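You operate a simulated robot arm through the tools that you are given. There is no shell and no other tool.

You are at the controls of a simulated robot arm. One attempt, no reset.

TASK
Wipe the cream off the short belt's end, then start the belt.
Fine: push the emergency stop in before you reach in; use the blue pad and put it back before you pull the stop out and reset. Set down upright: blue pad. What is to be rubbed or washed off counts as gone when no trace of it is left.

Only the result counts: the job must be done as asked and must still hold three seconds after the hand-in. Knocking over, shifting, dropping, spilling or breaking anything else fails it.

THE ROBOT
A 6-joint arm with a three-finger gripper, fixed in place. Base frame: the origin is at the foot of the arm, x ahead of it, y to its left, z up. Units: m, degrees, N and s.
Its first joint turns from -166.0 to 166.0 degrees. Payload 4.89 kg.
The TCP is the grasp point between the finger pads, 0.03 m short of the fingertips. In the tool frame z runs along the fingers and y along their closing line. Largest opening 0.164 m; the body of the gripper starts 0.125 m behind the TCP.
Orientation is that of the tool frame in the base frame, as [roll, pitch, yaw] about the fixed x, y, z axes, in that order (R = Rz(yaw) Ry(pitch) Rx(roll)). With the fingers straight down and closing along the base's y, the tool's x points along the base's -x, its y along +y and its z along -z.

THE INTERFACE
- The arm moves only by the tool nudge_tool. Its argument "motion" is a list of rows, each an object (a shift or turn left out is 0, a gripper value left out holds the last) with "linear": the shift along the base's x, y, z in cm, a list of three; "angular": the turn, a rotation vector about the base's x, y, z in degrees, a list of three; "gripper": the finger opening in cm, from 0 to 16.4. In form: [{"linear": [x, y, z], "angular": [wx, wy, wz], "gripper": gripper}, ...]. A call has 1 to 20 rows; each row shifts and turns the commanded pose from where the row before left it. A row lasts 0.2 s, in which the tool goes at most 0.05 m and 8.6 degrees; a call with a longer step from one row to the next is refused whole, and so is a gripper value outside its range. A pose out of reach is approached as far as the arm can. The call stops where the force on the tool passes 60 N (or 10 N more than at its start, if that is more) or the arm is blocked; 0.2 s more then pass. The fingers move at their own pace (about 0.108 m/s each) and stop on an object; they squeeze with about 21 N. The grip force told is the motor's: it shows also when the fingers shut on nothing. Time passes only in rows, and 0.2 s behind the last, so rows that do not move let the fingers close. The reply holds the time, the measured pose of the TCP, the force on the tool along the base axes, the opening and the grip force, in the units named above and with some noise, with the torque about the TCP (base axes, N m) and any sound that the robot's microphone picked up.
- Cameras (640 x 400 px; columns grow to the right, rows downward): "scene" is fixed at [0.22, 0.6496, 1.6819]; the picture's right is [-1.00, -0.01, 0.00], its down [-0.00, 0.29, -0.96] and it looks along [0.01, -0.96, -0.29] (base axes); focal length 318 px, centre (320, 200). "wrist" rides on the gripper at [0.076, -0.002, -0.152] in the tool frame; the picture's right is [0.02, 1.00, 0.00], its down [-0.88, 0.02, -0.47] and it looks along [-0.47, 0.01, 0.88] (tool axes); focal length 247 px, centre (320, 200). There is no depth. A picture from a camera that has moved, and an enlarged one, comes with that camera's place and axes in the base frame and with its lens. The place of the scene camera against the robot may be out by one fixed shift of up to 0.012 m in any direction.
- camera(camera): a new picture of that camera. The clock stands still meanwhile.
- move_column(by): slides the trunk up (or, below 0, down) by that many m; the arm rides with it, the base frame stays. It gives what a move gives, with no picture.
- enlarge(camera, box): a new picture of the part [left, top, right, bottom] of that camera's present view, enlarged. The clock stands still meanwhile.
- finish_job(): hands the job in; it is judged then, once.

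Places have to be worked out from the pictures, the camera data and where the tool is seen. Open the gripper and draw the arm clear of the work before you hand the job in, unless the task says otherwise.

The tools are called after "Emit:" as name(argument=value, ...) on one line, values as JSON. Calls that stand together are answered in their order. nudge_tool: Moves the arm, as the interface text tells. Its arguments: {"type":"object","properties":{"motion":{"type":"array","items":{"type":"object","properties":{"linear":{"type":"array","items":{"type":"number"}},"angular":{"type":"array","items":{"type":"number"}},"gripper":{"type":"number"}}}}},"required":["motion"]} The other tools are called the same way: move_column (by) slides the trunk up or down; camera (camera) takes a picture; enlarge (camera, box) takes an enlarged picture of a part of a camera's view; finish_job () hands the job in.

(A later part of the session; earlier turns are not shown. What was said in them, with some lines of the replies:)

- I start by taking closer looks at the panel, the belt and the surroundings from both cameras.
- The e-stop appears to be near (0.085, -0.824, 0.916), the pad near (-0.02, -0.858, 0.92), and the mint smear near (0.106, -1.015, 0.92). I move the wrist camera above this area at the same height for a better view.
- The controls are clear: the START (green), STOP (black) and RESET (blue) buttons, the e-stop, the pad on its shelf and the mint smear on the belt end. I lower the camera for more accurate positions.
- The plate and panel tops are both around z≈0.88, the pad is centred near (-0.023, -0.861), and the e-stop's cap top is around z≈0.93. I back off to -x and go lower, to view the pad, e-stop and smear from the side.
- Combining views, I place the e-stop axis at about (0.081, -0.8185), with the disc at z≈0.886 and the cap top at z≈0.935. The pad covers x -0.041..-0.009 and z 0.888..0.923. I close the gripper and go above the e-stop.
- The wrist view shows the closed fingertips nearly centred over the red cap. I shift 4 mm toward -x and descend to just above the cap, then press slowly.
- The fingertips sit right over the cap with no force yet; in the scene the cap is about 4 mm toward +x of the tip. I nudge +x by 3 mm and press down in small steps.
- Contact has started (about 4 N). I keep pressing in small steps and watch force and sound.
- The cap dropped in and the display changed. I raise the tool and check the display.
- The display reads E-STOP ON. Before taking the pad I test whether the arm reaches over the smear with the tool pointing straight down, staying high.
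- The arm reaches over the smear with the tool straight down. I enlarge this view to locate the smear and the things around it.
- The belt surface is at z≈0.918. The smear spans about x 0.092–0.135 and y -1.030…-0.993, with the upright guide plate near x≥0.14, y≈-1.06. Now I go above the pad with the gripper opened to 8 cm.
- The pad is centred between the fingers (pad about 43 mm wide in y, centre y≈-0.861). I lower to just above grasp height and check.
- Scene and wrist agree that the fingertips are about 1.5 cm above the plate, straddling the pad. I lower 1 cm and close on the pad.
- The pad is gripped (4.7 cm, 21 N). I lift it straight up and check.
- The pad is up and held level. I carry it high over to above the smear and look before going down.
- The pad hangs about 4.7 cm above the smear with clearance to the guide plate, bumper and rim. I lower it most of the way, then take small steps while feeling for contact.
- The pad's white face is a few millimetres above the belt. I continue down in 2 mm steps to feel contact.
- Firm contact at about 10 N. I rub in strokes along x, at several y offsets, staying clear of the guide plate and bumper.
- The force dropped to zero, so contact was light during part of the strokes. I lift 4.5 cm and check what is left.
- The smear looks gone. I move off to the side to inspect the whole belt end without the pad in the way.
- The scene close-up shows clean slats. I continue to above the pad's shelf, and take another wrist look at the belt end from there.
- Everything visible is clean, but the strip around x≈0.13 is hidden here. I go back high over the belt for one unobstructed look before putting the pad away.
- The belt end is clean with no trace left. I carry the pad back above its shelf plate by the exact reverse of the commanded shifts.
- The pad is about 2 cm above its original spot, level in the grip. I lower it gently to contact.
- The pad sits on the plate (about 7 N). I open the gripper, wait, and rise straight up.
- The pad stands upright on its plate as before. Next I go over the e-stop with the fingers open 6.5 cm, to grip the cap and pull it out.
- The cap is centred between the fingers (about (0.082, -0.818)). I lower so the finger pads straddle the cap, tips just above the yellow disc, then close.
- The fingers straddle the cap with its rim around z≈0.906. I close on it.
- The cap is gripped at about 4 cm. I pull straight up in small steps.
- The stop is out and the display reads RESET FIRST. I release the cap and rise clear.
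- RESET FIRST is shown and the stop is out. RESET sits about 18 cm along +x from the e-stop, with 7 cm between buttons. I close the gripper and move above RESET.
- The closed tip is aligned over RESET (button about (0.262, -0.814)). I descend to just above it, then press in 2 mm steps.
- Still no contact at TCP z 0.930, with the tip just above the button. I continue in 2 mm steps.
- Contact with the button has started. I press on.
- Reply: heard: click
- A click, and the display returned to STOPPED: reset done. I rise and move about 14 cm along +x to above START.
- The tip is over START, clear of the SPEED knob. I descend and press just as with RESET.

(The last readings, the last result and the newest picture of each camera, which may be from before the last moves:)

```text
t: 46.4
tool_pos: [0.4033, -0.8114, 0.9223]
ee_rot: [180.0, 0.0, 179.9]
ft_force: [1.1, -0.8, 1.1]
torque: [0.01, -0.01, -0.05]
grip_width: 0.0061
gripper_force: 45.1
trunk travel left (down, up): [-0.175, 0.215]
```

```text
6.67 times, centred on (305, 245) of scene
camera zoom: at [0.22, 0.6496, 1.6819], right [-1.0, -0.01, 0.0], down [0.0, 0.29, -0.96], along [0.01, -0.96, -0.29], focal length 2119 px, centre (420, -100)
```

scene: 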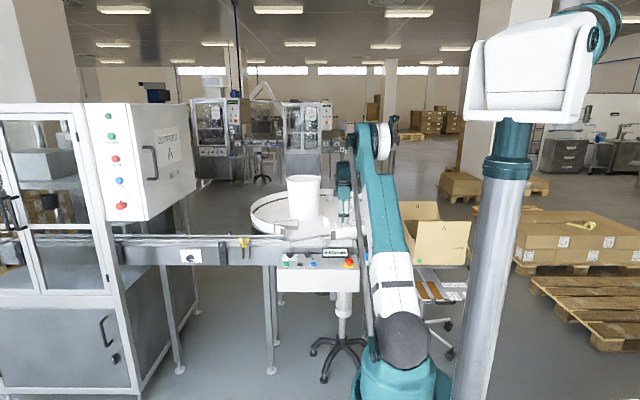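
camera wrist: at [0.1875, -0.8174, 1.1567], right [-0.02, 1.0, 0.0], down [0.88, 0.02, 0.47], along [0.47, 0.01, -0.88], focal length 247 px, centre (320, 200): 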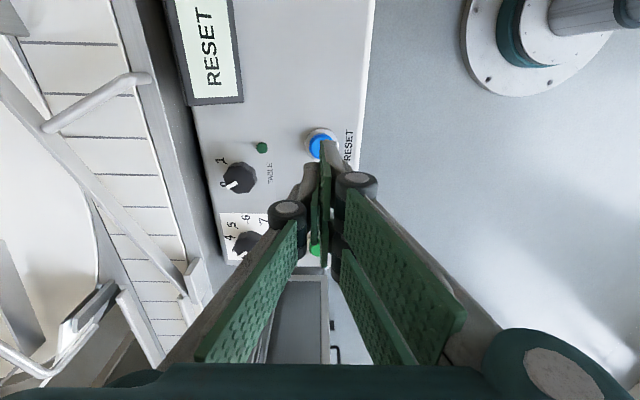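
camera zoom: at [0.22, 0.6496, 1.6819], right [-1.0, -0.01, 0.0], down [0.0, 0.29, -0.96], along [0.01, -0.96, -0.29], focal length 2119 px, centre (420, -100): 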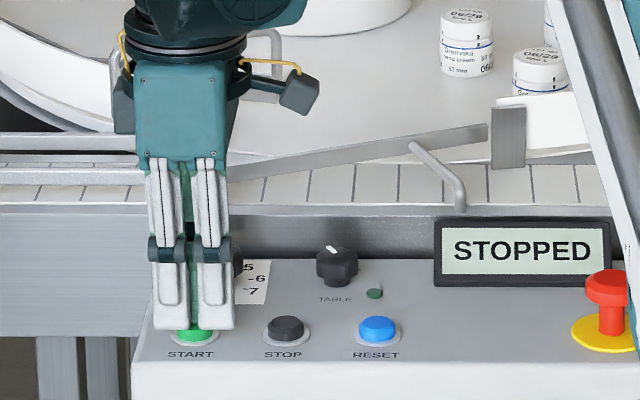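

Contact with START has begun. I press the last few millimetres.

Emit:
nudge_tool(motion=[{"linear": [0, 0, -0.15]}, {"linear": [0, 0, -0.15]}, {"linear": [0, 0, -0.1]}])

Emit:
enlarge(camera="scene", box=[270, 215, 340, 275])

```text
t: 47.2
tool_pos: [0.4035, -0.8115, 0.9178]
ee_rot: [-180.0, 0.0, 179.8]
ft_force: [0.4, -1.9, 3.0]
torque: [-0.02, -0.03, 0.0]
grip_width: 0.006
gripper_force: 44.5
trunk travel left (down, up): [-0.175, 0.215]
heard: click
```

```text
6.67 times, centred on (305, 245) of scene
camera zoom: at [0.22, 0.6496, 1.6819], right [-1.0, -0.01, 0.0], down [0.0, 0.29, -0.96], along [0.01, -0.96, -0.29], focal length 2119 px, centre (420, -100)
```

zoom: 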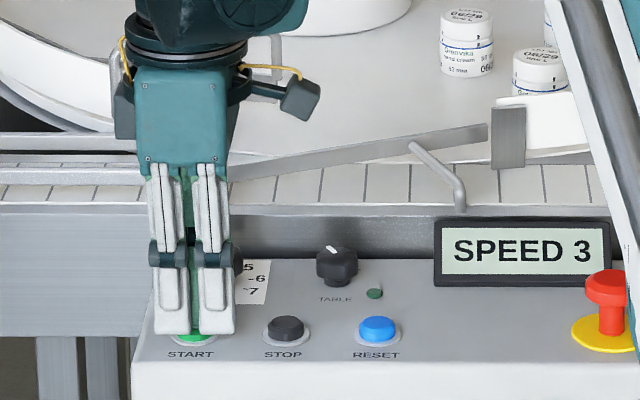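

The display shows SPEED 3, so the belt is running. I rise straight up, then open the gripper and retract from the work area.

Emit:
nudge_tool(motion=[{"linear": [0, 0, 2]}, {"linear": [0, 0, 4]}, {"linear": [0, 0, 4.5]}, {"linear": [0, 2, 4]}, {"linear": [0, 3, 3.5], "gripper": 8}, {"linear": [-2, 4, 2]}, {"linear": [-2, 4, 2]}, {"linear": [-2, 4, 2]}, {"linear": [-2, 4, 2]}, {"linear": [-2, 4, 1]}])

Emit:
camera(camera="scene")

Emit:
enlarge(camera="scene", box=[260, 210, 390, 290])

Emit:
camera(camera="wrist")

```text
t: 49.4
tool_pos: [0.3037, -0.5629, 1.1836]
ee_rot: [-180.0, 0.0, 180.0]
ft_force: [1.0, -2.5, -0.7]
torque: [0.3, 0.15, 0.01]
grip_width: 0.0801
gripper_force: 0.0
trunk travel left (down, up): [-0.175, 0.215]
```

```text
taken
```

scene: 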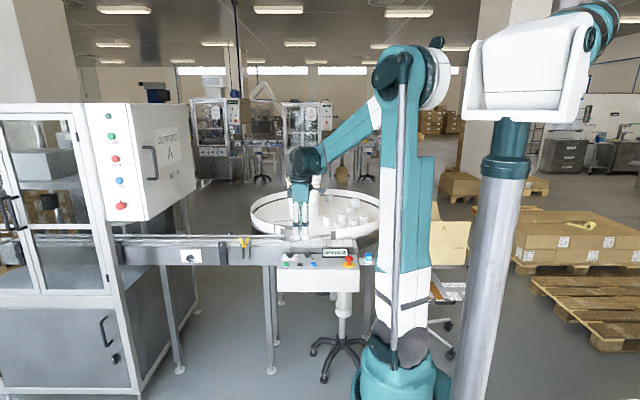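

```text
4.92 times, centred on (325, 250) of scene
camera zoom: at [0.22, 0.6496, 1.6819], right [-1.0, -0.01, 0.0], down [0.0, 0.29, -0.96], along [0.01, -0.96, -0.29], focal length 1565 px, centre (295, -46)
```

zoom: 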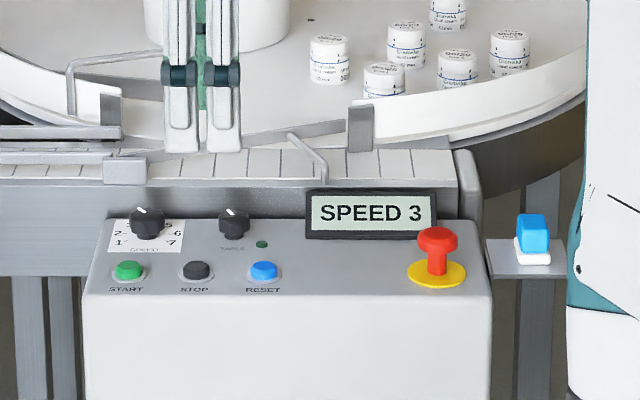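

```text
taken
camera wrist: at [0.2266, -0.566, 1.3359], right [-0.02, 1.0, 0.0], down [0.88, 0.02, 0.47], along [0.47, 0.01, -0.88], focal length 247 px, centre (320, 200)
```

wrist: 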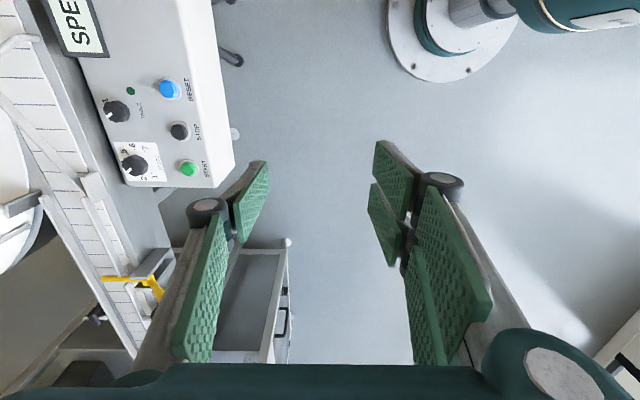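

The display still says SPEED 3, the e-stop is out and the pad is on its shelf. One last close look at the running belt and the pad before handing in.

Emit:
enlarge(camera="scene", box=[325, 230, 385, 270])

Emit:
enlarge(camera="scene", box=[110, 225, 350, 275])

Emit:
enlarge(camera="wrist", box=[0, 0, 160, 400])

```text
10.00 times, centred on (355, 250) of scene
camera zoom: at [0.22, 0.6496, 1.6819], right [-1.0, -0.01, 0.0], down [0.0, 0.29, -0.96], along [0.01, -0.96, -0.29], focal length 3178 px, centre (-30, -300)
```

zoom: 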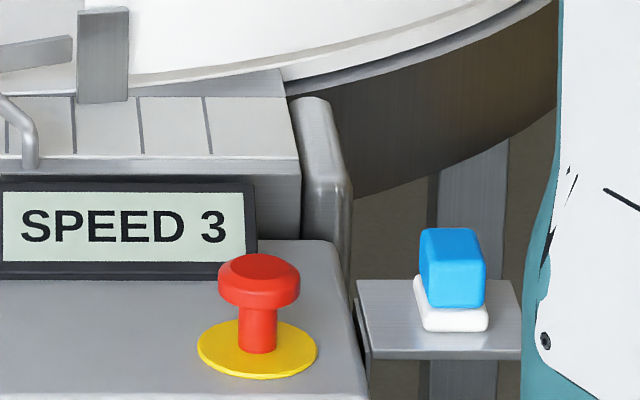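

```text
2.67 times, centred on (230, 250) of scene
camera zoom: at [0.22, 0.6496, 1.6819], right [-1.0, -0.01, 0.0], down [0.0, 0.29, -0.96], along [0.01, -0.96, -0.29], focal length 848 px, centre (560, 67)
```

zoom: 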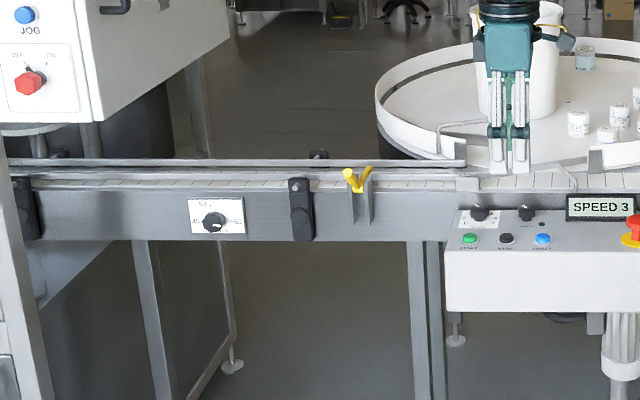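

```text
1.00 times, centred on (80, 200) of wrist (not enlarged: the box is as wide or as high as the picture)
camera zoom: at [0.2266, -0.566, 1.3359], right [-0.02, 1.0, 0.0], down [0.88, 0.02, 0.47], along [0.47, 0.01, -0.88], focal length 247 px, centre (560, 200)
```

zoom: 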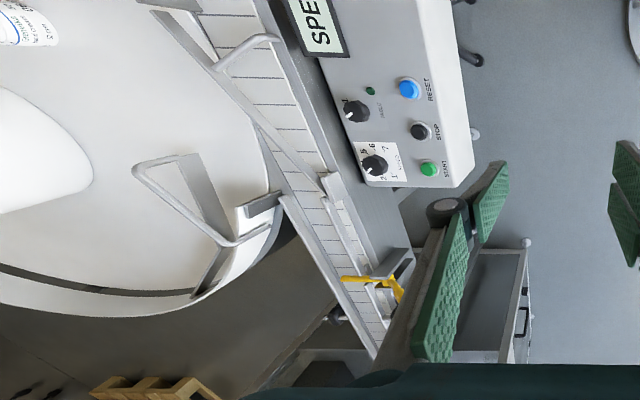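

All checks hold: the belt is clean and running at SPEED 3, the e-stop is out, and the blue pad is upright on its plate. The gripper is open and clear, so I hand in the job.

Emit:
finish_job()

```text
The job is handed in.
```

The cream is wiped off the short belt's end, the belt is running, and I have handed in the job.

- **Stop in:** I pushed the emergency stop in first. The display read E-STOP ON before the arm reached over the belt.
- **Wiping:** I rubbed the smear off with the blue pad. Close-ups from both cameras showed no trace of it afterwards.
- **Pad back:** The blue pad is on its plate again, upright, about where it started. I set it down before pulling the stop out.
- **Restart:** Pulling the stop out brought up RESET FIRST. Pressing RESET returned the display to STOPPED, and pressing START changed it to SPEED 3.

I saw nothing knocked over or shifted. The knobs were not touched. The gripper is open and the arm is clear of the work.
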